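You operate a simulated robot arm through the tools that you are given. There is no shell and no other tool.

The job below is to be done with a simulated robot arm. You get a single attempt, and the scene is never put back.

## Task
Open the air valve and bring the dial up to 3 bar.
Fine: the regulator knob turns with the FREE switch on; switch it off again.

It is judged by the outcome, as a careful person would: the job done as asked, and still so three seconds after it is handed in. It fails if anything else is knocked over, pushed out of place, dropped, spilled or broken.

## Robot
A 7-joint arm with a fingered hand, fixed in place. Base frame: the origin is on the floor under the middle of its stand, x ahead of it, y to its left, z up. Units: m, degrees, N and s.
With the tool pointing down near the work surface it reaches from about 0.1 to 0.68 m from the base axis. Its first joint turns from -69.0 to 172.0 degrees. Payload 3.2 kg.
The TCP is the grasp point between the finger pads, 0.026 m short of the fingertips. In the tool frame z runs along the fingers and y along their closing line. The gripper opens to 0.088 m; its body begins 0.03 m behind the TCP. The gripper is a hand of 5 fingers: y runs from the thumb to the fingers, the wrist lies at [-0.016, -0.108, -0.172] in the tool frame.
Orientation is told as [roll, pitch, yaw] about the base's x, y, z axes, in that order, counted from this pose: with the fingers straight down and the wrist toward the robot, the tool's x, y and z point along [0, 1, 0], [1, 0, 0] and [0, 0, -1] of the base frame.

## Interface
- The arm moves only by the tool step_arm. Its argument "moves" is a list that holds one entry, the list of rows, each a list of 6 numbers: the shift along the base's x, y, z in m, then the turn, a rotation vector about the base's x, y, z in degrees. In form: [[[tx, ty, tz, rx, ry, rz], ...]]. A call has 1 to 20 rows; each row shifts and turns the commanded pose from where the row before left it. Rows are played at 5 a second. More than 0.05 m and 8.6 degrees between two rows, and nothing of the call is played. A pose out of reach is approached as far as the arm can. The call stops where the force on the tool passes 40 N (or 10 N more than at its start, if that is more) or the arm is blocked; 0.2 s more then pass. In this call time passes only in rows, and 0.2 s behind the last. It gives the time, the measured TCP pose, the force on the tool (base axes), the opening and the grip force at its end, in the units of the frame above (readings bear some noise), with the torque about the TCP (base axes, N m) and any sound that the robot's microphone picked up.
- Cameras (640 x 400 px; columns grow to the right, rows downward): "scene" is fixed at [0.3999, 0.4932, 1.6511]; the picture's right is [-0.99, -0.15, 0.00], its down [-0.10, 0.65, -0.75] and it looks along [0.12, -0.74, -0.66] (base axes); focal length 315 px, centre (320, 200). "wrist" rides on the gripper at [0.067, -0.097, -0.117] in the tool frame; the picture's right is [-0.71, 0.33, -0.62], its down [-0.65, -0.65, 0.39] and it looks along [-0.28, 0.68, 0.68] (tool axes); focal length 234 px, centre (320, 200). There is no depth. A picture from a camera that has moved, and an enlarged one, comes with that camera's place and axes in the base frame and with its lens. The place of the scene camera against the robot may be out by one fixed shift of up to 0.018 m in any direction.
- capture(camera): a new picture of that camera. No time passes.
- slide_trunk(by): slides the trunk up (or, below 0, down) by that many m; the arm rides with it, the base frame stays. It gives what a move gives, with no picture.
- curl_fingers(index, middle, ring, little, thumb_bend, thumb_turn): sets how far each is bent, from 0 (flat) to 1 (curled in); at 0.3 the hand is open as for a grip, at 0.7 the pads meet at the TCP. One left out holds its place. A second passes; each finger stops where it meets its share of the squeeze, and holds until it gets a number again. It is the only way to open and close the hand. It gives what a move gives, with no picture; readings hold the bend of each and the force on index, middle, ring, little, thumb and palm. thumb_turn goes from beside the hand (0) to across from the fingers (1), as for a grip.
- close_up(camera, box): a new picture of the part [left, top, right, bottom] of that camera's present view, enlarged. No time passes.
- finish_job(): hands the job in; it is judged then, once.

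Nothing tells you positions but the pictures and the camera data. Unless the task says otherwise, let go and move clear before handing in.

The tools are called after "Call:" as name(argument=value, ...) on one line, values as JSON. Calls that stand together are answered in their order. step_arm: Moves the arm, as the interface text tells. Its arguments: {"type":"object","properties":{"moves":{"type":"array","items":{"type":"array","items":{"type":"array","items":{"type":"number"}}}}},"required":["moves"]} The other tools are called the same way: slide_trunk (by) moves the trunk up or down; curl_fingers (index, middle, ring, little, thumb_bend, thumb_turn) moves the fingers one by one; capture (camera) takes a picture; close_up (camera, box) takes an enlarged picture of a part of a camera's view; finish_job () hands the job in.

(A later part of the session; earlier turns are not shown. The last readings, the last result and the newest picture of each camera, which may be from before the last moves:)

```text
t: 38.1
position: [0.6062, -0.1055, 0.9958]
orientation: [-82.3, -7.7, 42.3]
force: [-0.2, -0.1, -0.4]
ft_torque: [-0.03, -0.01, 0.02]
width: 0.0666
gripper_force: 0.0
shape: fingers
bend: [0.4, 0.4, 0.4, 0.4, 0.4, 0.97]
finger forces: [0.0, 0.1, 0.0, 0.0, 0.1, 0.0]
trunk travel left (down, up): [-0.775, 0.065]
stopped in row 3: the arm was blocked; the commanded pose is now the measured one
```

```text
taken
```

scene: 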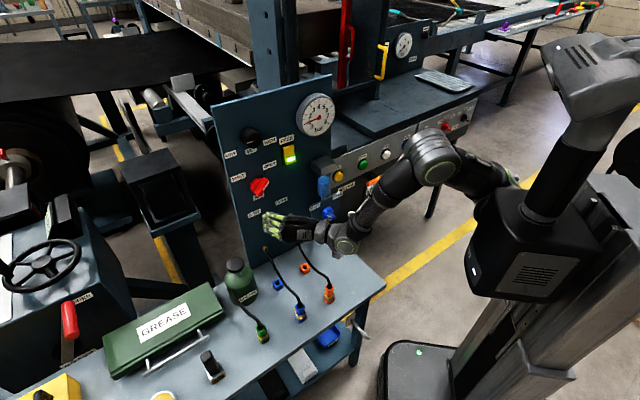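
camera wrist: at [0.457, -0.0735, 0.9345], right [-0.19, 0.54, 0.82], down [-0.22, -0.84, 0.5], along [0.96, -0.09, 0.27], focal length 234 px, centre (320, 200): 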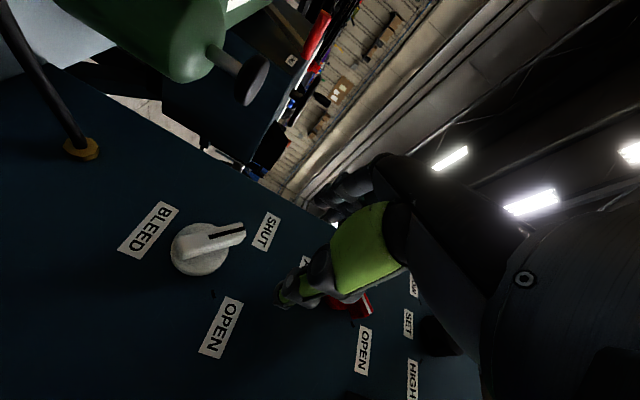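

The call stopped as "blocked" and the hand went down instead of up. I'll look at the elbow and upper arm before moving again.

Call:
close_up(camera="scene", box=[320, 90, 540, 230])

Call:
close_up(camera="scene", box=[240, 180, 380, 270])

Call:
step_arm(moves=[[[0, 0, 0, 0, 0, 0], [0, 0, 0, 0, 0, 0]]])

```text
2.86 times, centred on (430, 160) of scene
camera zoom: at [0.3999, 0.4932, 1.6511], right [-0.99, -0.15, 0.0], down [-0.1, 0.65, -0.75], along [0.12, -0.74, -0.66], focal length 900 px, centre (6, 314)
```

zoom: 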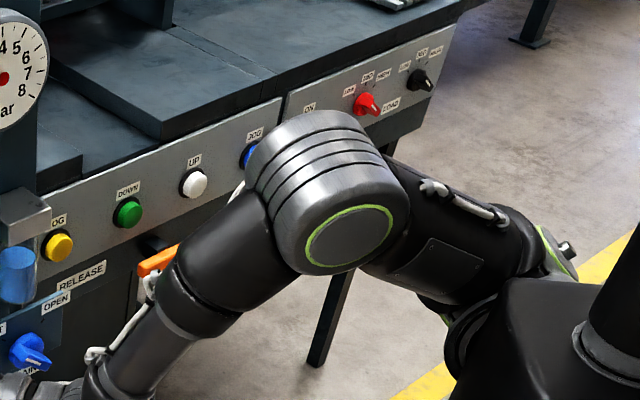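

```text
4.44 times, centred on (310, 225) of scene
camera zoom: at [0.3999, 0.4932, 1.6511], right [-0.99, -0.15, 0.0], down [-0.1, 0.65, -0.75], along [0.12, -0.74, -0.66], focal length 1401 px, centre (364, 89)
```

zoom: 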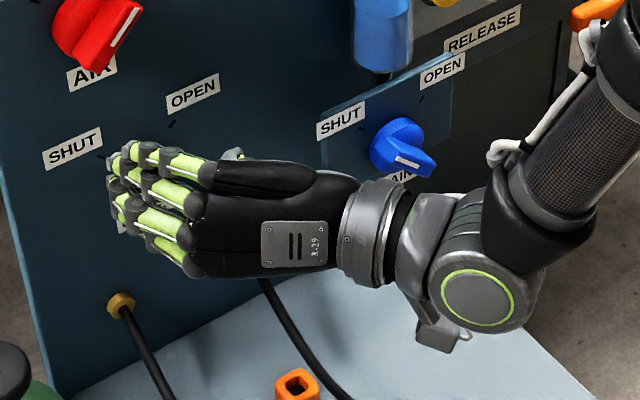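

```text
t: 38.7
position: [0.606, -0.1054, 0.9978]
orientation: [-82.3, -7.8, 42.4]
force: [0.3, 0.1, -0.6]
ft_torque: [0.01, -0.02, 0.03]
width: 0.0664
gripper_force: 0.1
shape: fingers
bend: [0.4, 0.4, 0.4, 0.4, 0.4, 0.97]
finger forces: [0.2, 0.0, 0.1, 0.0, 0.0, 0.0]
trunk travel left (down, up): [-0.775, 0.065]
```

Nothing is being touched: the press buttons and filter are well clear of the elbow. So this looks like a joint-limit problem. I'll move up without rolling first and watch how well the arm tracks.

Call:
step_arm(moves=[[[-0.004, 0.004, 0.01, 0, 0, 0], [-0.004, 0.004, 0.01, 0, 0, 0], [-0.004, 0.004, 0.01, 0, 0, 0], [0, 0, 0, 0, 0, 0]]])

Call:
capture(camera="scene")

```text
t: 39.9
position: [0.5789, -0.1075, 0.9695]
orientation: [-77.0, -3.6, 39.8]
force: [-0.5, -0.2, 1.0]
ft_torque: [0.0, 0.02, 0.0]
width: 0.0666
gripper_force: 0.0
shape: fingers
bend: [0.4, 0.4, 0.4, 0.4, 0.4, 0.97]
finger forces: [0.0, 0.1, 0.0, 0.0, 0.0, 0.0]
trunk travel left (down, up): [-0.775, 0.065]
stopped in row 4: the arm was blocked; the commanded pose is now the measured one
```

```text
taken
```

scene: 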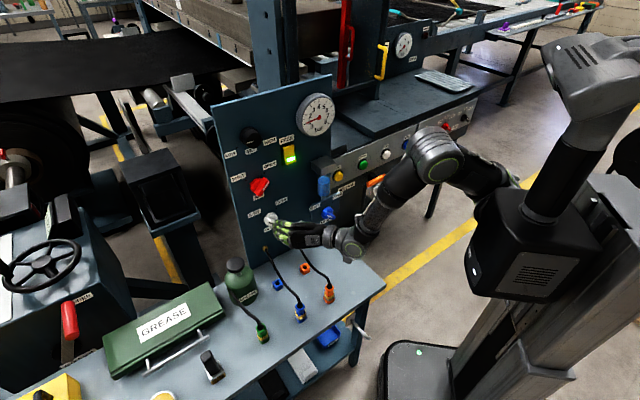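

The arm is fighting a joint limit when it retracts. I'll test a small move in a different direction, out to the left (+y), away from both the panel and the shoulder.

Call:
step_arm(moves=[[[0, 0.012, 0.006, 0, 0, 0], [0, 0.012, 0.006, 0, 0, 0], [0, 0, 0, 0, 0, 0]]])

Call:
capture(camera="scene")

```text
t: 40.9
position: [0.5709, -0.0975, 0.9539]
orientation: [-74.2, -2.0, 37.7]
force: [0.1, 0.4, -0.3]
ft_torque: [-0.01, 0.02, 0.02]
width: 0.0667
gripper_force: 0.0
shape: fingers
bend: [0.4, 0.4, 0.4, 0.4, 0.4, 0.97]
finger forces: [0.0, 0.0, 0.1, 0.0, 0.0, 0.0]
trunk travel left (down, up): [-0.775, 0.065]
stopped in row 3: the arm was blocked; the commanded pose is now the measured one
```

```text
taken
```

scene: 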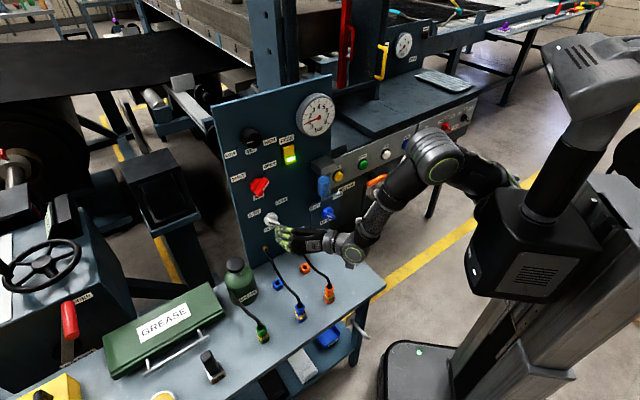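

Call:
close_up(camera="scene", box=[400, 110, 560, 230])

Call:
close_up(camera="scene", box=[260, 170, 450, 290])

Call:
capture(camera="wrist")

```text
3.33 times, centred on (480, 170) of scene
camera zoom: at [0.3999, 0.4932, 1.6511], right [-0.99, -0.15, 0.0], down [-0.1, 0.65, -0.75], along [0.12, -0.74, -0.66], focal length 1050 px, centre (-213, 300)
```

zoom: 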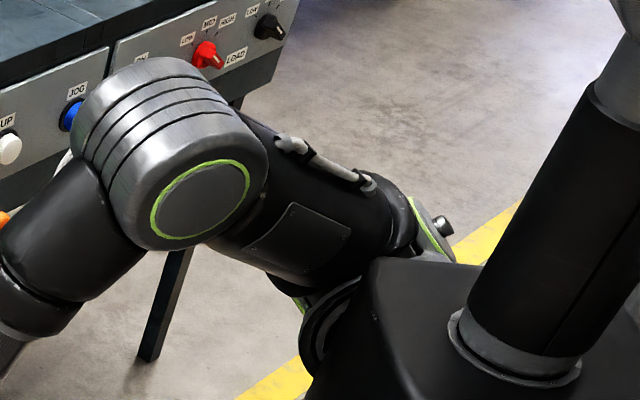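

```text
3.33 times, centred on (355, 230) of scene
camera zoom: at [0.3999, 0.4932, 1.6511], right [-0.99, -0.15, 0.0], down [-0.1, 0.65, -0.75], along [0.12, -0.74, -0.66], focal length 1050 px, centre (203, 100)
```

zoom: 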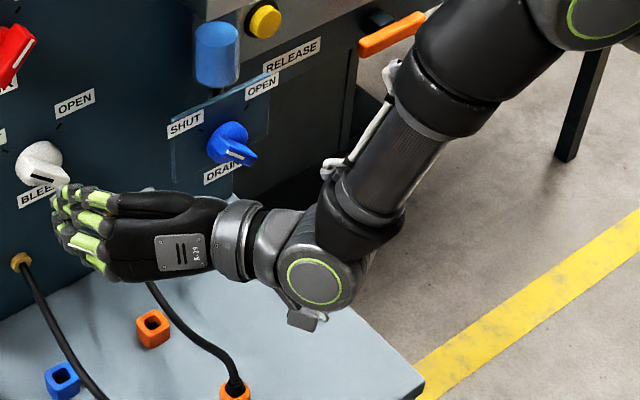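

```text
taken
camera wrist: at [0.4162, -0.0531, 0.9215], right [-0.01, 0.51, 0.86], down [-0.19, -0.85, 0.5], along [0.98, -0.16, 0.11], focal length 234 px, centre (320, 200)
```

wrist: 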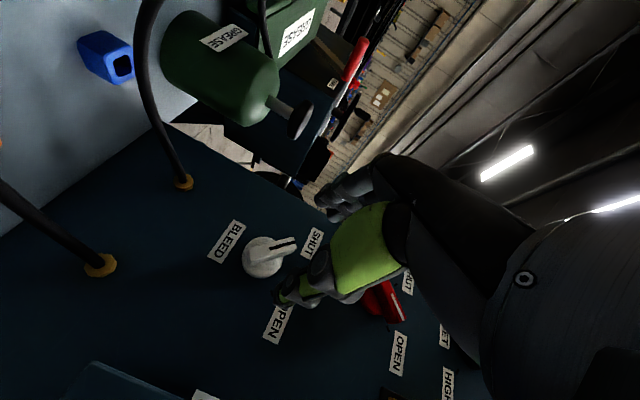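

The wrist joint seems to be at its bend limit with the forearm slanting down, so pointing level from here can't be held. I'll unwind it by letting the hand tip down while it rises and retreats towards the start pose, well clear of everything.

Call:
step_arm(moves=[[[-0.006, 0.008, 0.008, 7.1, 2.7, -2.7], [-0.008, 0.01, 0.012, 7.1, 2.7, -2.7], [-0.01, 0.012, 0.016, 7.1, 2.7, -2.7], [0, 0, 0, 0, 0, 0]]])

Call:
capture(camera="scene")

```text
t: 41.9
position: [0.5484, -0.0638, 0.9933]
orientation: [-52.1, -6.7, 28.2]
force: [0.1, 1.0, -0.9]
ft_torque: [-0.01, 0.01, -0.01]
width: 0.0668
gripper_force: 0.0
shape: fingers
bend: [0.4, 0.4, 0.4, 0.4, 0.4, 0.97]
finger forces: [0.0, 0.0, 0.0, 0.0, 0.0, 0.0]
trunk travel left (down, up): [-0.775, 0.065]
```

```text
taken
```

scene: 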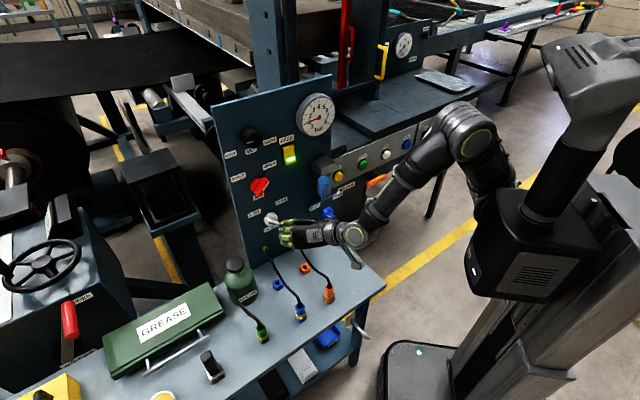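

Tracking is good again, which confirms the wrist-limit idea. I'll continue up and away to a clear, relaxed pose, then lower the trunk so the forearm can come in level at SET height.

Call:
step_arm(moves=[[[-0.0118, 0.0144, 0.03, 4, 1.5, -1.5], [-0.0118, 0.0144, 0.03, 4, 1.5, -1.5], [-0.0118, 0.0144, 0.03, 0, 0, 0], [-0.0118, 0.0144, 0.03, 0, 0, 0], [-0.0118, 0.0144, 0.03, 0, 0, 0], [-0.0118, 0.0144, 0.03, 0, 0, 0], [-0.0118, 0.0144, 0.03, 0, 0, 0], [-0.0118, 0.0144, 0.03, 0, 0, 0], [-0.0118, 0.0144, 0.03, 0, 0, 0], [0, 0, 0, 0, 0, 0]]])

Call:
capture(camera="scene")

Call:
close_up(camera="scene", box=[210, 80, 370, 180])

```text
t: 44.1
position: [0.4413, 0.0647, 1.2634]
orientation: [-43.6, -7.5, 24.1]
force: [0.2, 0.4, 0.4]
ft_torque: [0.02, -0.02, 0.01]
width: 0.0666
gripper_force: 0.1
shape: fingers
bend: [0.4, 0.4, 0.4, 0.4, 0.4, 0.97]
finger forces: [0.1, 0.1, 0.0, 0.0, 0.0, 0.1]
trunk travel left (down, up): [-0.775, 0.065]
```

```text
taken
```

scene: 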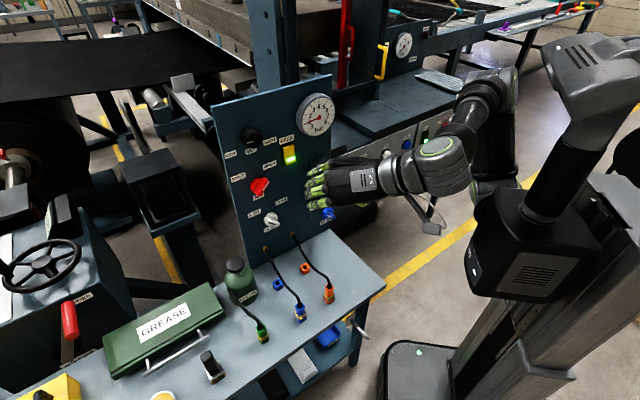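

```text
4.00 times, centred on (290, 130) of scene
camera zoom: at [0.3999, 0.4932, 1.6511], right [-0.99, -0.15, 0.0], down [-0.1, 0.65, -0.75], along [0.12, -0.74, -0.66], focal length 1261 px, centre (440, 480)
```

zoom: 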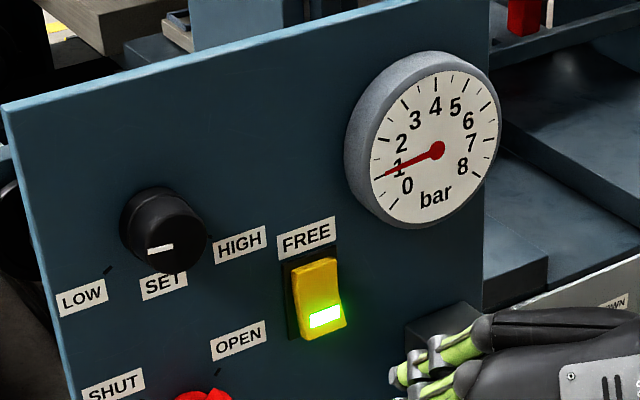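

FREE is on, AIR is open and the dial reads 1 bar. The hand is clear, so I'll lower the trunk 0.2 m. The hand ends near z ≈ 1.06, still well above the table items.

Call:
slide_trunk(by=-0.2)

Call:
capture(camera="scene")

```text
t: 46.2
position: [0.4422, 0.0631, 1.0627]
orientation: [-43.6, -7.6, 24.2]
force: [-0.2, 0.2, -1.1]
ft_torque: [-0.03, -0.04, -0.01]
width: 0.0665
gripper_force: 0.1
shape: fingers
bend: [0.4, 0.4, 0.4, 0.4, 0.4, 0.97]
finger forces: [0.0, 0.0, 0.0, 0.0, 0.1, 0.0]
trunk travel left (down, up): [-0.575, 0.265]
```

```text
taken
```

scene: 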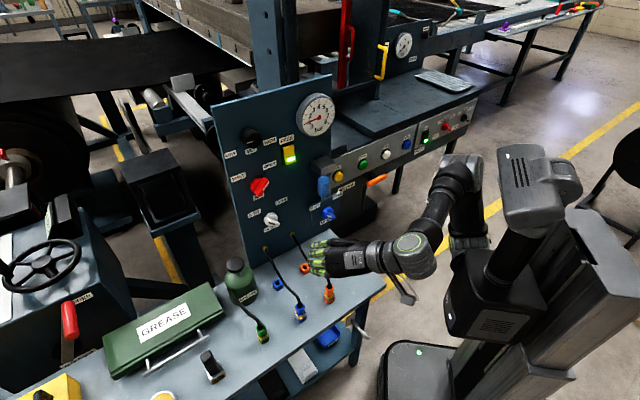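

Now I'll raise the hand to SET height while turning it square to the panel, still about 27 cm back.

Call:
step_arm(moves=[[[0.0083, -0.0047, 0.0253, -6.6, -2.5, 2.5], [0.0083, -0.0047, 0.0253, -6.6, -2.5, 2.5], [0.0083, -0.0047, 0.0253, -6.6, -2.5, 2.5], [0.0083, -0.0047, 0.0253, -6.6, -2.5, 2.5], [0.0083, -0.0047, 0.0253, -6.6, -2.5, 2.5], [0.0083, -0.0047, 0.0253, -6.6, -2.5, 2.5], [0.0083, -0.0047, 0.0253, -6.6, -2.5, 2.5], [0, 0, 0, 0, 0, 0]]])

Call:
capture(camera="scene")

Call:
capture(camera="wrist")

```text
t: 48.0
position: [0.4828, 0.0408, 1.1552]
orientation: [-73.8, -2.1, 37.8]
force: [-0.8, -0.7, -0.5]
ft_torque: [-0.02, 0.01, 0.01]
width: 0.0667
gripper_force: 0.0
shape: fingers
bend: [0.4, 0.4, 0.4, 0.4, 0.4, 0.97]
finger forces: [0.1, 0.1, 0.1, 0.1, 0.0, 0.1]
out of reach, approached as far as the arm can: row 5, 6, 7
trunk travel left (down, up): [-0.575, 0.265]
```

```text
taken
```

scene: 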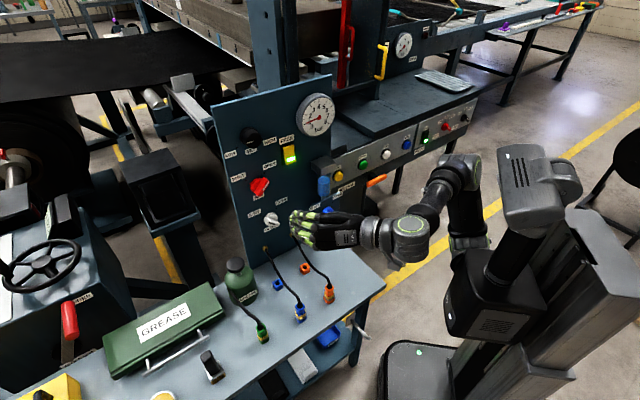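

```text
taken
camera wrist: at [0.327, 0.0854, 1.1216], right [-0.01, 0.5, 0.87], down [-0.19, -0.85, 0.49], along [0.98, -0.16, 0.1], focal length 234 px, centre (320, 200)
```

wrist: 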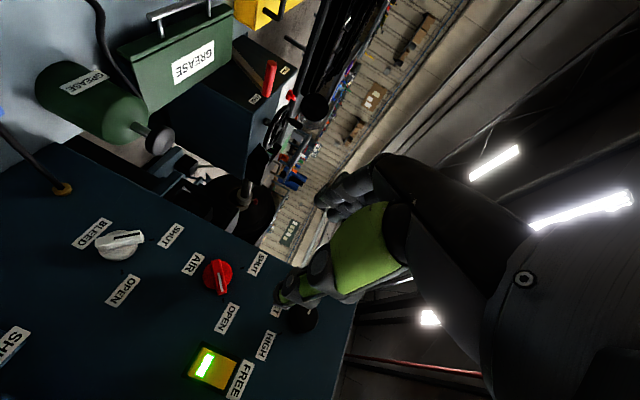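

The arm can't hold the level pose this far back, because the wrist bends too much when the hand is close to the body. Moving towards the panel eases that, so I'll advance forward and right at this height and see how the orientation settles.

Call:
step_arm(moves=[[[0.018, -0.02, 0.004, 0, 0, 0], [0.018, -0.02, 0.004, 0, 0, 0], [0.018, -0.02, 0.004, 0, 0, 0], [0, 0, 0, 0, 0, 0]]])

Call:
capture(camera="scene")

```text
t: 49.0
position: [0.5112, -0.009, 1.1615]
orientation: [-73.6, -3.2, 37.3]
force: [1.2, -0.3, 0.6]
ft_torque: [0.02, -0.02, 0.0]
width: 0.0669
gripper_force: 0.1
shape: fingers
bend: [0.4, 0.4, 0.4, 0.4, 0.4, 0.97]
finger forces: [0.0, 0.0, 0.0, 0.1, 0.0, 0.0]
out of reach, approached as far as the arm can: row 2, 3
trunk travel left (down, up): [-0.575, 0.265]
```

```text
taken
```

scene: 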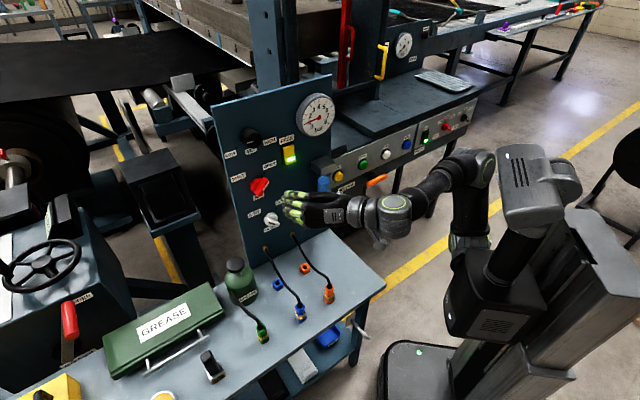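

Call:
step_arm(moves=[[[0.018, -0.018, -0.002, 0, 0, 0], [0.018, -0.018, -0.002, 0, 0, 0], [0.018, -0.018, -0.002, 0, 0, 0], [0, 0, 0, 0, 0, 0]]])

Call:
capture(camera="scene")

```text
t: 50.0
position: [0.5112, -0.0087, 1.1614]
orientation: [-73.8, -3.2, 37.3]
force: [0.7, -0.5, 0.3]
ft_torque: [-0.01, -0.01, 0.02]
width: 0.0669
gripper_force: 0.1
shape: fingers
bend: [0.4, 0.4, 0.4, 0.4, 0.4, 0.97]
finger forces: [0.1, 0.1, 0.0, 0.1, 0.1, 0.1]
out of reach, approached as far as the arm can: row 1, 2, 3
trunk travel left (down, up): [-0.575, 0.265]
```

```text
taken
```

scene: 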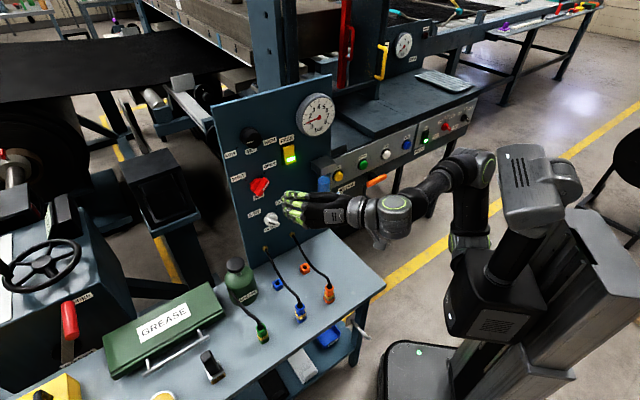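

The lower trunk made things worse, because the elbow is now jammed up beside the robot's head. I'll raise the trunk to its top instead; the SET knob then sits at about the same height relative to the shoulder as FREE did, where tracking was precise.

Call:
slide_trunk(by=0.265)

Call:
step_arm(moves=[[[-0.005, 0.005, -0.02, 0, 0, 0], [-0.005, 0.005, -0.02, 0, 0, 0], [-0.005, 0.005, -0.02, 0, 0, 0], [-0.005, 0.005, -0.02, 0, 0, 0], [0, 0, 0, 0, 0, 0]]])

Call:
capture(camera="scene")

```text
t: 52.7
position: [0.5114, -0.0084, 1.4251]
orientation: [-73.8, -3.2, 37.3]
force: [-0.7, -0.5, -0.2]
ft_torque: [-0.03, -0.02, -0.04]
width: 0.0667
gripper_force: 0.0
shape: fingers
bend: [0.4, 0.4, 0.4, 0.4, 0.4, 0.97]
finger forces: [0.0, 0.1, 0.1, 0.0, 0.0, 0.0]
trunk travel left (down, up): [-0.84, 0.0]
```

```text
t: 53.9
position: [0.4926, 0.0112, 1.3453]
orientation: [-73.7, -3.3, 37.3]
force: [0.0, -0.6, 0.4]
ft_torque: [-0.01, 0.04, 0.0]
width: 0.0666
gripper_force: 0.1
shape: fingers
bend: [0.4, 0.4, 0.4, 0.4, 0.4, 0.97]
finger forces: [0.0, 0.0, 0.1, 0.0, 0.0, 0.0]
trunk travel left (down, up): [-0.84, 0.0]
```

```text
taken
```

scene: 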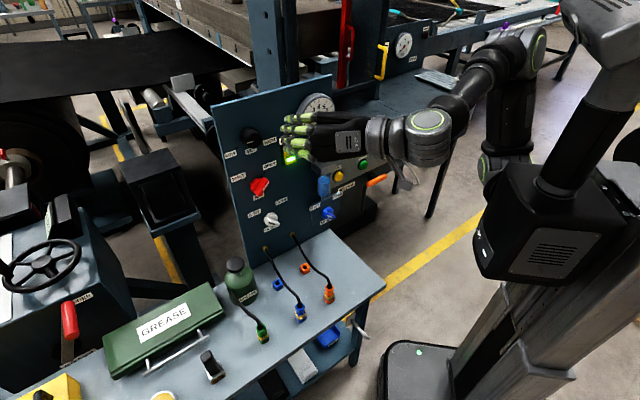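

Tracking is now exact. I'll finish squaring the hand to the panel while coming down to SET height.

Call:
step_arm(moves=[[[0, 0, -0.018, -3.6, -1.35, 1.35], [0, 0, -0.018, -3.6, -1.35, 1.35], [0, 0, -0.018, -3.6, -1.35, 1.35], [0, 0, -0.018, -3.6, -1.35, 1.35], [0, 0, -0.018, 0, 0, 3.4], [0, 0, 0, 0, 0, 0]]])

Call:
capture(camera="wrist")

Call:
capture(camera="scene")

```text
t: 55.3
position: [0.4918, 0.0106, 1.2564]
orientation: [-88.2, 2.0, 46.3]
force: [-1.1, 0.7, 0.3]
ft_torque: [-0.03, -0.01, 0.0]
width: 0.0669
gripper_force: 0.1
shape: fingers
bend: [0.4, 0.4, 0.4, 0.4, 0.4, 0.97]
finger forces: [0.0, 0.0, 0.0, 0.1, 0.0, 0.1]
trunk travel left (down, up): [-0.84, 0.0]
```

```text
taken
camera wrist: at [0.3373, 0.0215, 1.197], right [-0.19, 0.67, 0.71], down [-0.14, -0.74, 0.66], along [0.97, 0.02, 0.24], focal length 234 px, centre (320, 200)
```

wrist: 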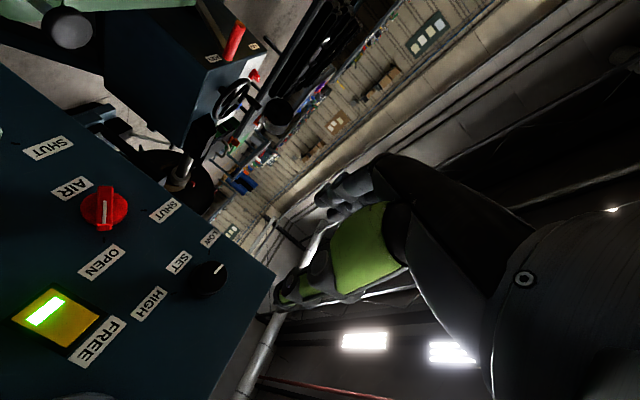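

```text
taken
```

scene: 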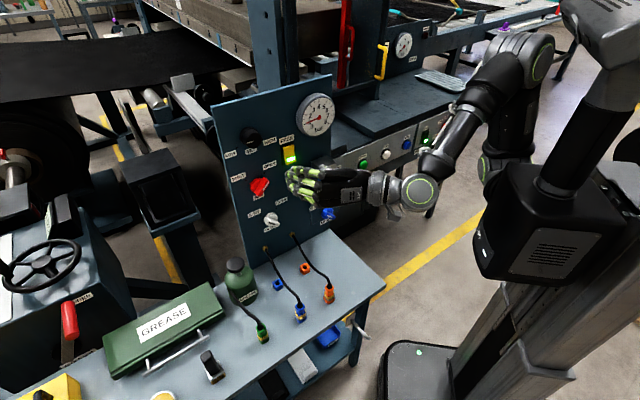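

Call:
close_up(camera="wrist", box=[120, 220, 248, 300])

Call:
close_up(camera="scene", box=[225, 115, 305, 165])

```text
5.00 times, centred on (184, 260) of wrist
camera zoom: at [0.3373, 0.0215, 1.197], right [-0.19, 0.67, 0.71], down [-0.14, -0.74, 0.66], along [0.97, 0.02, 0.24], focal length 1171 px, centre (1000, -100)
```

zoom: 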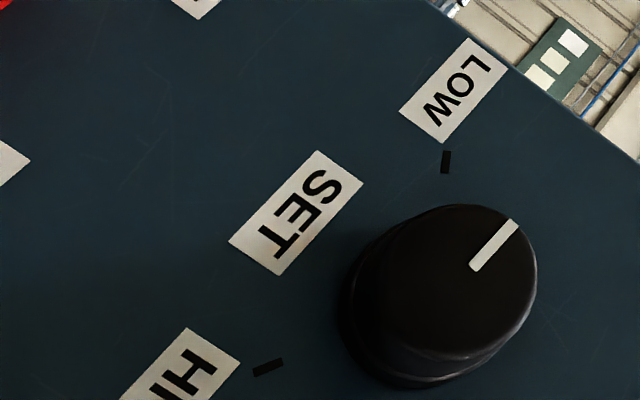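

```text
8.00 times, centred on (265, 140) of scene
camera zoom: at [0.3999, 0.4932, 1.6511], right [-0.99, -0.15, 0.0], down [-0.1, 0.65, -0.75], along [0.12, -0.74, -0.66], focal length 2521 px, centre (760, 680)
```

zoom: 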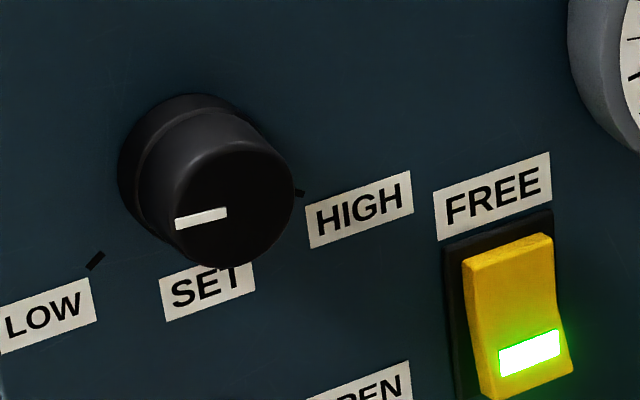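

From the tick marks and the knob outline I put the SET axis at u ≈ 0.364, z ≈ 1.238, radius about 25 mm, face about 30 mm off the panel. The pointer is near 9 o'clock, about 31° per bar, so I need roughly 60° clockwise. I'll fold the ring and little fingers, open the rest and approach with a +30° roll.

Call:
curl_fingers(index=0.3, middle=0.3, ring=1.0, little=1.0, thumb_bend=0.3)

Call:
step_arm(moves=[[[0.0212, -0.0188, -0.0027, -3.5, 3.1, -0.2], [0.0212, -0.0188, -0.0027, -3.5, 3.1, -0.2], [0.0212, -0.0188, -0.0027, -3.5, 3.1, -0.2], [0.0212, -0.0188, -0.0027, -3.5, 3.1, -0.2], [0.0212, -0.0188, -0.0027, -3.5, 3.1, -0.2], [0.0212, -0.0188, -0.0027, -3.5, 3.1, -0.2], [0, 0, 0, 0, 0, 0]]])

Call:
capture(camera="wrist")

Call:
capture(camera="scene")

```text
t: 56.3
position: [0.4914, 0.0113, 1.2558]
orientation: [-88.3, 1.9, 46.3]
force: [-0.7, 0.0, 0.5]
ft_torque: [-0.04, 0.02, -0.02]
width: 0.0875
gripper_force: 0.1
shape: fingers
bend: [0.3, 0.3, 1.0, 1.0, 0.3, 0.97]
finger forces: [0.1, 0.1, 0.1, 0.1, 0.1, 0.1]
trunk travel left (down, up): [-0.84, 0.0]
```

```text
t: 57.9
position: [0.6171, -0.1024, 1.2407]
orientation: [-89.9, 30.1, 44.6]
force: [-0.4, 0.3, 0.9]
ft_torque: [0.01, 0.0, 0.03]
width: 0.0875
gripper_force: 0.1
shape: fingers
bend: [0.3, 0.3, 1.0, 1.0, 0.3, 0.97]
finger forces: [0.0, 0.0, 0.0, 0.1, 0.0, 0.1]
trunk travel left (down, up): [-0.84, 0.0]
```

```text
taken
camera wrist: at [0.4523, -0.1001, 1.2324], right [0.02, 0.89, 0.45], down [0.1, -0.45, 0.89], along [0.99, 0.03, -0.1], focal length 234 px, centre (320, 200)
```

wrist: 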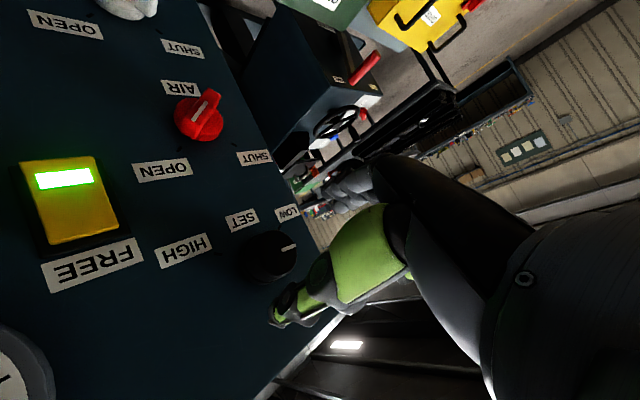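

```text
taken
```

scene: 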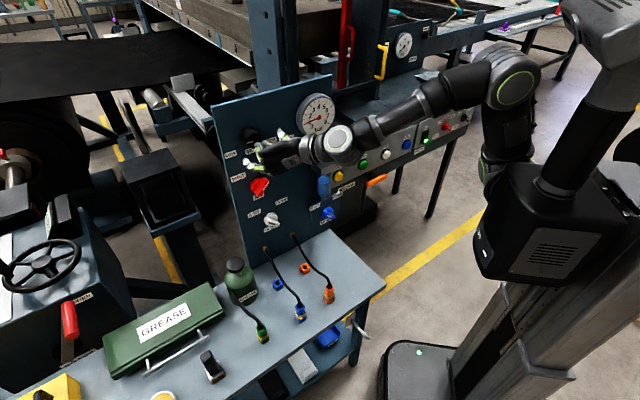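

Tracking is precise here. I'll zoom on the knob against the fingers before the final approach.

Call:
close_up(camera="wrist", box=[220, 200, 380, 340])

Call:
close_up(camera="scene", box=[225, 115, 305, 165])

```text
2.86 times, centred on (300, 270) of wrist
camera zoom: at [0.4523, -0.1001, 1.2324], right [0.02, 0.89, 0.45], down [0.1, -0.45, 0.89], along [0.99, 0.03, -0.1], focal length 669 px, centre (377, 0)
```

zoom: 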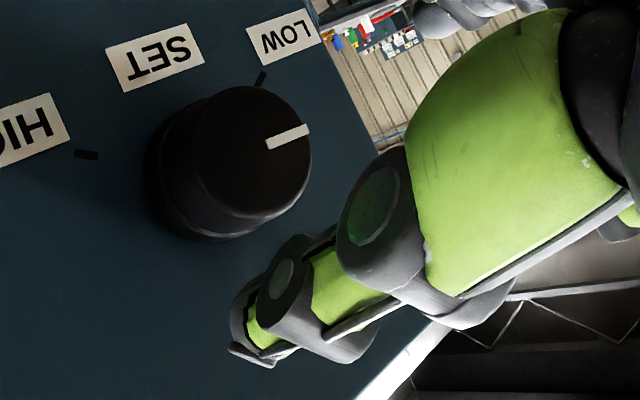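

```text
8.00 times, centred on (265, 140) of scene
camera zoom: at [0.3999, 0.4932, 1.6511], right [-0.99, -0.15, 0.0], down [-0.1, 0.65, -0.75], along [0.12, -0.74, -0.66], focal length 2521 px, centre (760, 680)
```

zoom: 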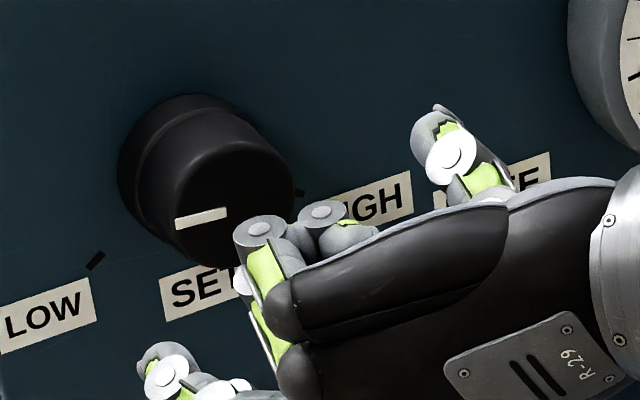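

Call:
step_arm(moves=[[[0.0073, -0.0069, -0.0002, 0, 0, 0], [0.0073, -0.0069, -0.0002, 0, 0, 0], [0.0073, -0.0069, -0.0002, 0, 0, 0], [0.0073, -0.0069, -0.0002, 0, 0, 0], [0.0073, -0.0069, -0.0002, 0, 0, 0], [0, 0, 0, 0, 0, 0]]])

Call:
close_up(camera="wrist", box=[220, 200, 380, 340])

Call:
close_up(camera="scene", box=[225, 115, 305, 165])

```text
t: 59.3
position: [0.6554, -0.1352, 1.238]
orientation: [-89.8, 30.0, 44.7]
force: [0.2, 0.2, -0.4]
ft_torque: [-0.01, 0.0, -0.01]
width: 0.0875
gripper_force: 0.0
shape: fingers
bend: [0.3, 0.3, 1.0, 1.0, 0.3, 0.97]
finger forces: [0.0, 0.1, 0.0, 0.0, 0.0, 0.1]
trunk travel left (down, up): [-0.84, 0.0]
```

```text
2.86 times, centred on (300, 270) of wrist
camera zoom: at [0.4902, -0.1345, 1.231], right [0.02, 0.89, 0.45], down [0.1, -0.45, 0.89], along [0.99, 0.03, -0.1], focal length 669 px, centre (377, 0)
```

zoom: 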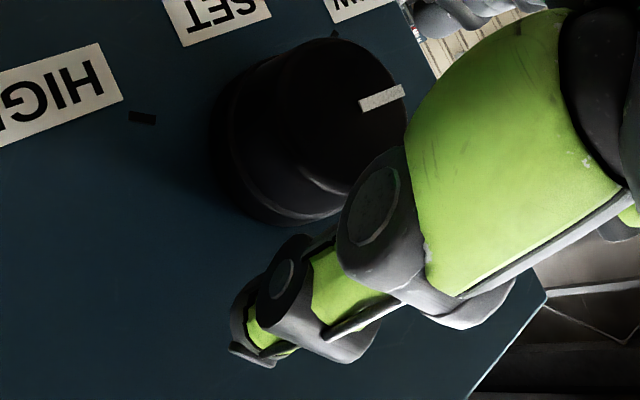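

```text
8.00 times, centred on (265, 140) of scene
camera zoom: at [0.3999, 0.4932, 1.6511], right [-0.99, -0.15, 0.0], down [-0.1, 0.65, -0.75], along [0.12, -0.74, -0.66], focal length 2521 px, centre (760, 680)
```

zoom: 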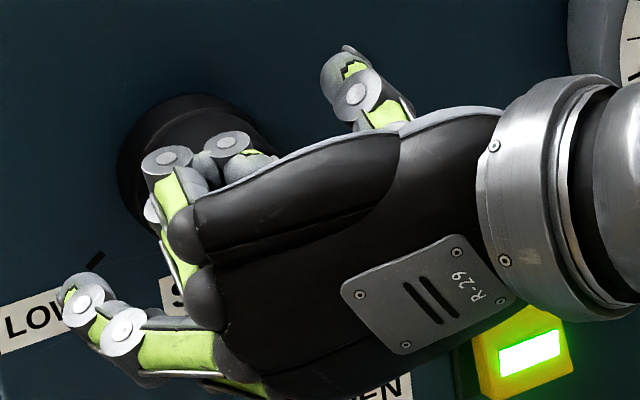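

Call:
step_arm(moves=[[[0.0027, -0.0043, 0.0008, 0, 0, 0], [0.0028, -0.0044, 0.0007, 0, 0, 0], [0, 0, 0, 0, 0, 0]]])

Call:
curl_fingers(index=0.42, middle=0.42, thumb_bend=0.42)

Call:
close_up(camera="wrist", box=[220, 200, 380, 340])

Call:
close_up(camera="scene", box=[225, 115, 305, 165])

```text
t: 60.1
position: [0.6598, -0.1442, 1.2396]
orientation: [-89.8, 30.0, 44.6]
force: [-1.0, 0.0, -0.3]
ft_torque: [0.01, 0.03, 0.01]
width: 0.0876
gripper_force: 0.1
shape: fingers
bend: [0.3, 0.3, 1.0, 1.0, 0.3, 0.97]
finger forces: [0.0, 0.0, 0.0, 0.0, 0.0, 0.0]
trunk travel left (down, up): [-0.84, 0.0]
```

```text
t: 61.1
position: [0.6604, -0.1453, 1.2399]
orientation: [-89.8, 30.1, 44.6]
force: [-0.4, 0.3, 0.2]
ft_torque: [-0.03, -0.01, -0.02]
width: 0.063
gripper_force: 0.1
shape: fingers
bend: [0.42, 0.42, 1.0, 1.0, 0.42, 0.97]
finger forces: [0.0, 0.0, 0.0, 0.1, 0.1, 0.1]
trunk travel left (down, up): [-0.84, 0.0]
```

```text
2.86 times, centred on (300, 270) of wrist
camera zoom: at [0.4956, -0.1435, 1.2328], right [0.02, 0.89, 0.45], down [0.1, -0.45, 0.89], along [0.99, 0.03, -0.1], focal length 669 px, centre (377, 0)
```

zoom: 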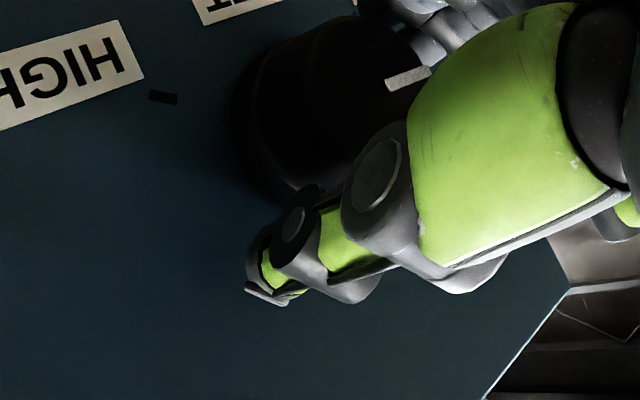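

```text
8.00 times, centred on (265, 140) of scene
camera zoom: at [0.3999, 0.4932, 1.6511], right [-0.99, -0.15, 0.0], down [-0.1, 0.65, -0.75], along [0.12, -0.74, -0.66], focal length 2521 px, centre (760, 680)
```

zoom: 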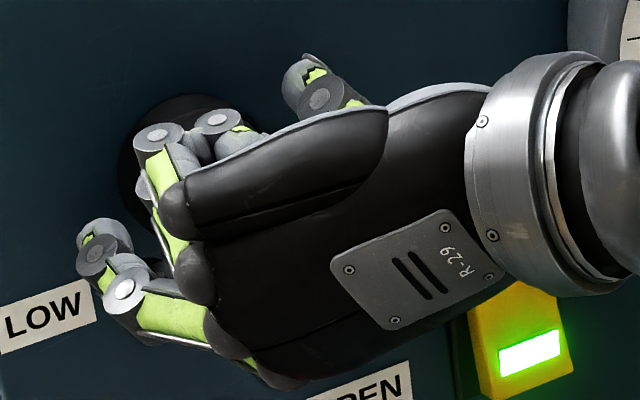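

Call:
curl_fingers(index=0.52, middle=0.52, thumb_bend=0.52)

Call:
close_up(camera="wrist", box=[220, 200, 380, 340])

Call:
close_up(camera="scene", box=[225, 115, 305, 165])

```text
t: 62.1
position: [0.6618, -0.1437, 1.2398]
orientation: [-89.7, 30.1, 44.7]
force: [2.1, 0.8, -1.3]
ft_torque: [0.04, 0.0, 0.05]
width: 0.0445
gripper_force: 1.7
shape: fingers
bend: [0.5, 0.52, 1.0, 1.0, 0.52, 0.97]
finger forces: [3.1, 0.2, 0.0, 0.0, 0.1, 0.1]
trunk travel left (down, up): [-0.84, 0.0]
```

```text
2.86 times, centred on (300, 270) of wrist
camera zoom: at [0.4966, -0.1427, 1.2323], right [0.02, 0.89, 0.45], down [0.1, -0.45, 0.89], along [0.99, 0.03, -0.1], focal length 669 px, centre (377, 0)
```

zoom: 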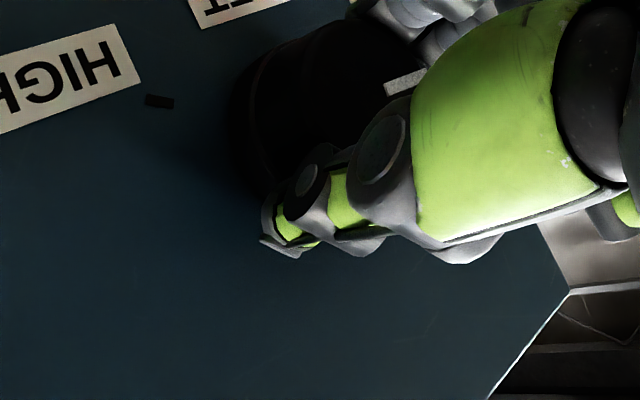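

```text
8.00 times, centred on (265, 140) of scene
camera zoom: at [0.3999, 0.4932, 1.6511], right [-0.99, -0.15, 0.0], down [-0.1, 0.65, -0.75], along [0.12, -0.74, -0.66], focal length 2521 px, centre (760, 680)
```

zoom: 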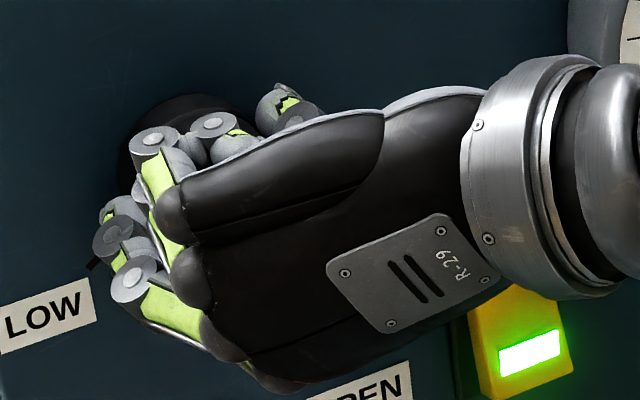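

The index is touching and the thumb nearly so. Closing to a firm grip.

Call:
curl_fingers(index=0.66, middle=0.66, thumb_bend=0.66)

Call:
close_up(camera="wrist", box=[220, 200, 380, 340])

Call:
close_up(camera="scene", box=[284, 92, 348, 132])

```text
t: 63.1
position: [0.6619, -0.1435, 1.2381]
orientation: [-89.7, 30.1, 44.7]
force: [2.9, 4.5, -2.7]
ft_torque: [0.05, 0.0, 0.12]
width: 0.041
gripper_force: 13.4
shape: fingers
bend: [0.52, 0.57, 1.0, 1.0, 0.57, 0.96]
finger forces: [9.5, 6.4, 0.0, 0.1, 10.6, 0.0]
trunk travel left (down, up): [-0.84, 0.0]
```

```text
2.86 times, centred on (300, 270) of wrist
camera zoom: at [0.4972, -0.1415, 1.2322], right [0.02, 0.89, 0.45], down [0.1, -0.45, 0.89], along [0.99, 0.03, -0.1], focal length 669 px, centre (377, 0)
```

zoom: 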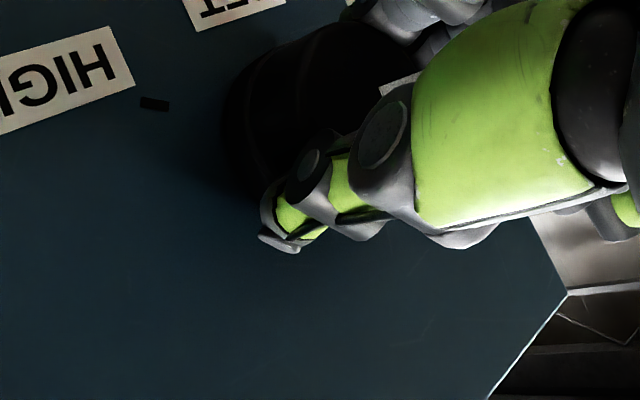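

```text
10.00 times, centred on (316, 112) of scene
camera zoom: at [0.3999, 0.4932, 1.6511], right [-0.99, -0.15, 0.0], down [-0.1, 0.65, -0.75], along [0.12, -0.74, -0.66], focal length 3151 px, centre (360, 1080)
```

zoom: 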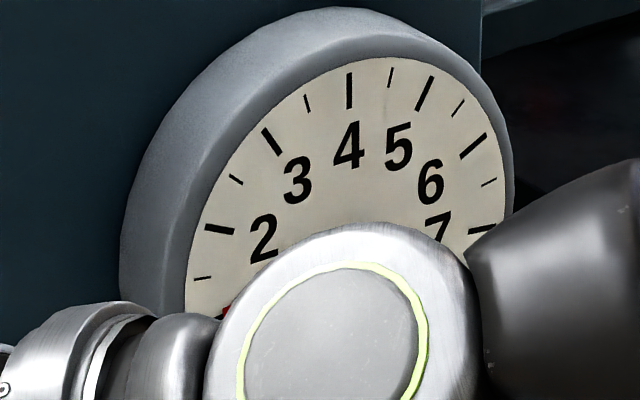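

Firm 13 N grip. I'll turn the knob 30° clockwise and check the dial.

Call:
step_arm(moves=[[[-0.0002, -0.0002, 0.0002, 5.3, -5.3, 0], [-0.0002, -0.0002, 0.0002, 5.3, -5.3, 0], [-0.0002, -0.0002, 0.0002, 5.3, -5.3, 0], [-0.0002, -0.0002, 0.0002, 5.3, -5.3, 0]]])

Call:
capture(camera="wrist")

Call:
close_up(camera="scene", box=[284, 92, 348, 132])

Call:
close_up(camera="scene", box=[225, 115, 305, 165])

```text
t: 64.1
position: [0.659, -0.1448, 1.2405]
orientation: [-89.6, -0.2, 44.7]
force: [3.9, 4.9, -1.0]
ft_torque: [0.0, 0.0, 0.12]
width: 0.0409
gripper_force: 13.3
shape: fingers
bend: [0.52, 0.58, 1.0, 1.0, 0.57, 0.96]
finger forces: [9.7, 5.9, 0.1, 0.1, 11.0, 0.0]
trunk travel left (down, up): [-0.84, 0.0]
```

```text
taken
camera wrist: at [0.5095, -0.1289, 1.1755], right [-0.2, 0.67, 0.71], down [-0.19, -0.74, 0.65], along [0.96, 0.0, 0.28], focal length 234 px, centre (320, 200)
```

wrist: 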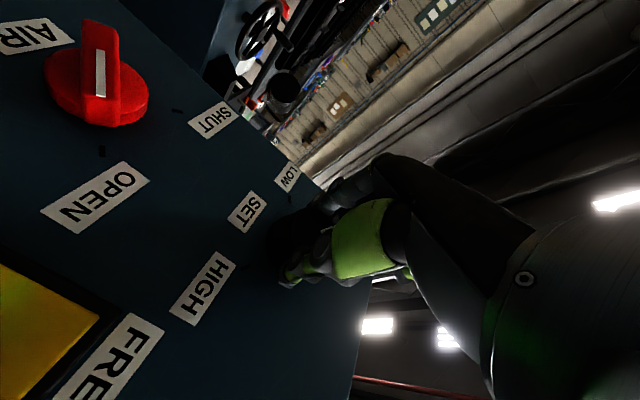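

```text
10.00 times, centred on (316, 112) of scene
camera zoom: at [0.3999, 0.4932, 1.6511], right [-0.99, -0.15, 0.0], down [-0.1, 0.65, -0.75], along [0.12, -0.74, -0.66], focal length 3151 px, centre (360, 1080)
```

zoom: 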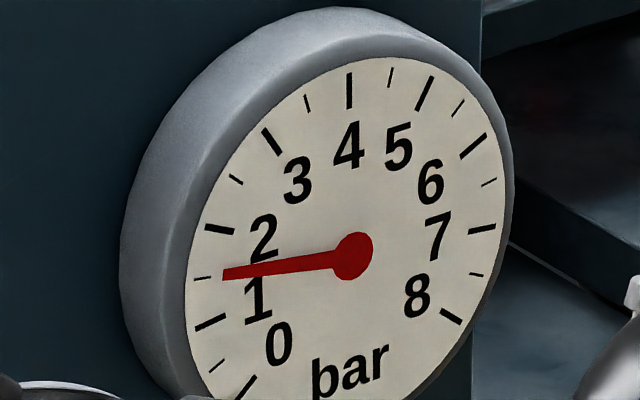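

```text
8.00 times, centred on (265, 140) of scene
camera zoom: at [0.3999, 0.4932, 1.6511], right [-0.99, -0.15, 0.0], down [-0.1, 0.65, -0.75], along [0.12, -0.74, -0.66], focal length 2521 px, centre (760, 680)
```

zoom: 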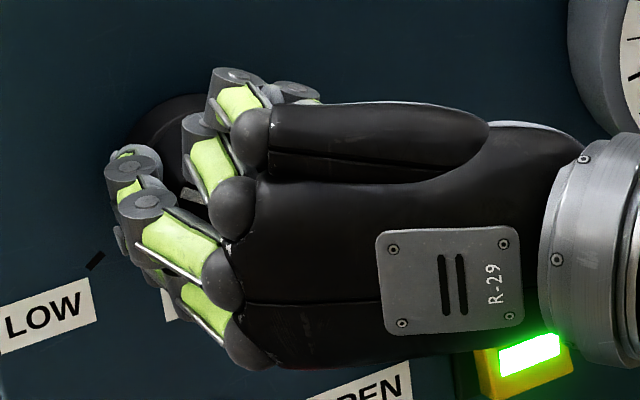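

The dial is moving, at about 1.5 bar and maybe still settling. I'll pause to let it settle.

Call:
step_arm(moves=[[[0, 0, 0, 0, 0, 0], [0, 0, 0, 0, 0, 0], [0, 0, 0, 0, 0, 0], [0, 0, 0, 0, 0, 0], [0, 0, 0, 0, 0, 0], [0, 0, 0, 0, 0, 0], [0, 0, 0, 0, 0, 0], [0, 0, 0, 0, 0, 0]]])

Call:
close_up(camera="scene", box=[284, 92, 348, 132])

```text
t: 65.9
position: [0.6603, -0.1435, 1.2405]
orientation: [-89.6, 0.1, 44.7]
force: [4.2, 3.5, 1.5]
ft_torque: [-0.02, -0.03, 0.11]
width: 0.0409
gripper_force: 13.4
shape: fingers
bend: [0.52, 0.58, 1.0, 1.0, 0.57, 0.96]
finger forces: [9.2, 6.4, 0.0, 0.0, 10.6, 0.0]
trunk travel left (down, up): [-0.84, 0.0]
```

```text
10.00 times, centred on (316, 112) of scene
camera zoom: at [0.3999, 0.4932, 1.6511], right [-0.99, -0.15, 0.0], down [-0.1, 0.65, -0.75], along [0.12, -0.74, -0.66], focal length 3151 px, centre (360, 1080)
```

zoom: 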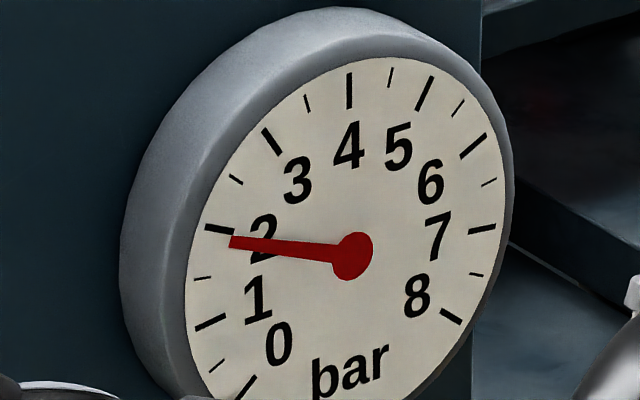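

Call:
step_arm(moves=[[[0, 0, 0, 0, 0, 0], [0, 0, 0, 0, 0, 0], [0, 0, 0, 0, 0, 0], [0, 0, 0, 0, 0, 0], [0, 0, 0, 0, 0, 0], [0, 0, 0, 0, 0, 0], [0, 0, 0, 0, 0, 0], [0, 0, 0, 0, 0, 0], [0, 0, 0, 0, 0, 0], [0, 0, 0, 0, 0, 0]]])

Call:
close_up(camera="scene", box=[284, 92, 348, 132])

```text
t: 68.1
position: [0.6609, -0.1435, 1.2408]
orientation: [-89.6, 0.1, 44.7]
force: [4.3, 3.9, 1.9]
ft_torque: [-0.03, -0.09, 0.11]
width: 0.041
gripper_force: 13.5
shape: fingers
bend: [0.52, 0.58, 1.0, 1.0, 0.57, 0.96]
finger forces: [9.1, 6.6, 0.0, 0.1, 10.5, 0.0]
trunk travel left (down, up): [-0.84, 0.0]
```

```text
10.00 times, centred on (316, 112) of scene
camera zoom: at [0.3999, 0.4932, 1.6511], right [-0.99, -0.15, 0.0], down [-0.1, 0.65, -0.75], along [0.12, -0.74, -0.66], focal length 3151 px, centre (360, 1080)
```

zoom: 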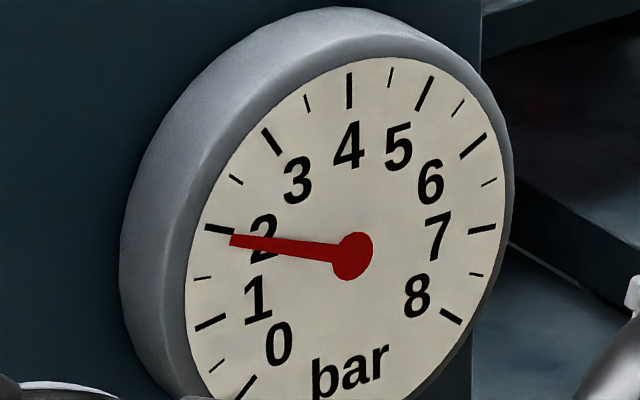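

It has settled at about 1.9 bar, so roughly 32° per bar. I'll turn about 30° more, then fine-tune.

Call:
step_arm(moves=[[[-0.0002, -0.0002, 0.0001, 5.3, -5.3, 0], [-0.0002, -0.0002, 0.0001, 5.3, -5.3, 0], [-0.0002, -0.0002, 0.0001, 5.3, -5.3, 0], [-0.0002, -0.0002, 0.0001, 5.3, -5.3, 0], [0, 0, 0, 0, 0, 0], [0, 0, 0, 0, 0, 0], [0, 0, 0, 0, 0, 0], [0, 0, 0, 0, 0, 0], [0, 0, 0, 0, 0, 0], [0, 0, 0, 0, 0, 0], [0, 0, 0, 0, 0, 0], [0, 0, 0, 0, 0, 0], [0, 0, 0, 0, 0, 0], [0, 0, 0, 0, 0, 0], [0, 0, 0, 0, 0, 0], [0, 0, 0, 0, 0, 0]]])

Call:
close_up(camera="scene", box=[284, 92, 348, 132])

Call:
close_up(camera="scene", box=[225, 115, 305, 165])

```text
t: 71.5
position: [0.6598, -0.146, 1.2411]
orientation: [-89.5, -29.9, 44.6]
force: [-2.0, 3.5, -4.3]
ft_torque: [0.04, 0.07, -0.03]
width: 0.0408
gripper_force: 13.9
shape: fingers
bend: [0.53, 0.59, 1.0, 1.0, 0.56, 0.95]
finger forces: [7.7, 4.7, 0.1, 0.1, 16.2, 0.1]
trunk travel left (down, up): [-0.84, 0.0]
```

```text
10.00 times, centred on (316, 112) of scene
camera zoom: at [0.3999, 0.4932, 1.6511], right [-0.99, -0.15, 0.0], down [-0.1, 0.65, -0.75], along [0.12, -0.74, -0.66], focal length 3151 px, centre (360, 1080)
```

zoom: 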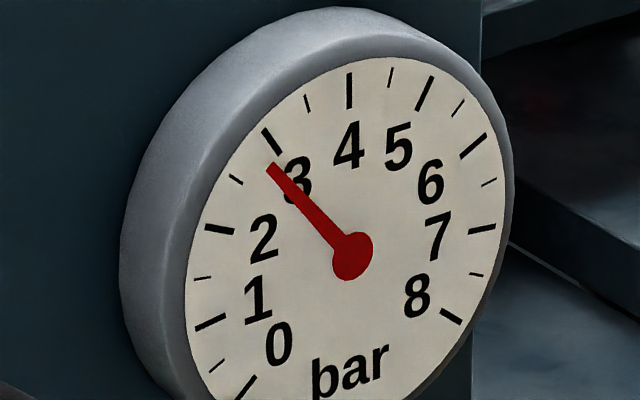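

```text
8.00 times, centred on (265, 140) of scene
camera zoom: at [0.3999, 0.4932, 1.6511], right [-0.99, -0.15, 0.0], down [-0.1, 0.65, -0.75], along [0.12, -0.74, -0.66], focal length 2521 px, centre (760, 680)
```

zoom: 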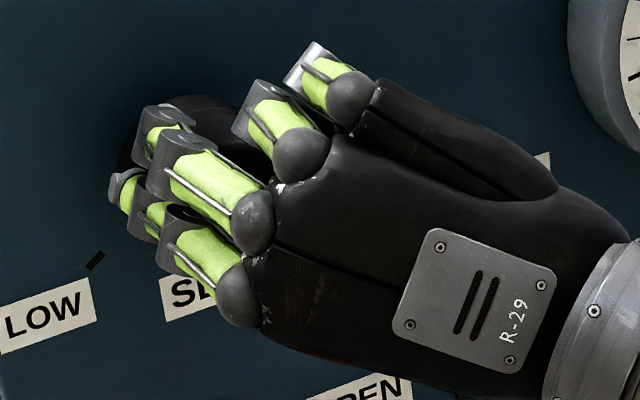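

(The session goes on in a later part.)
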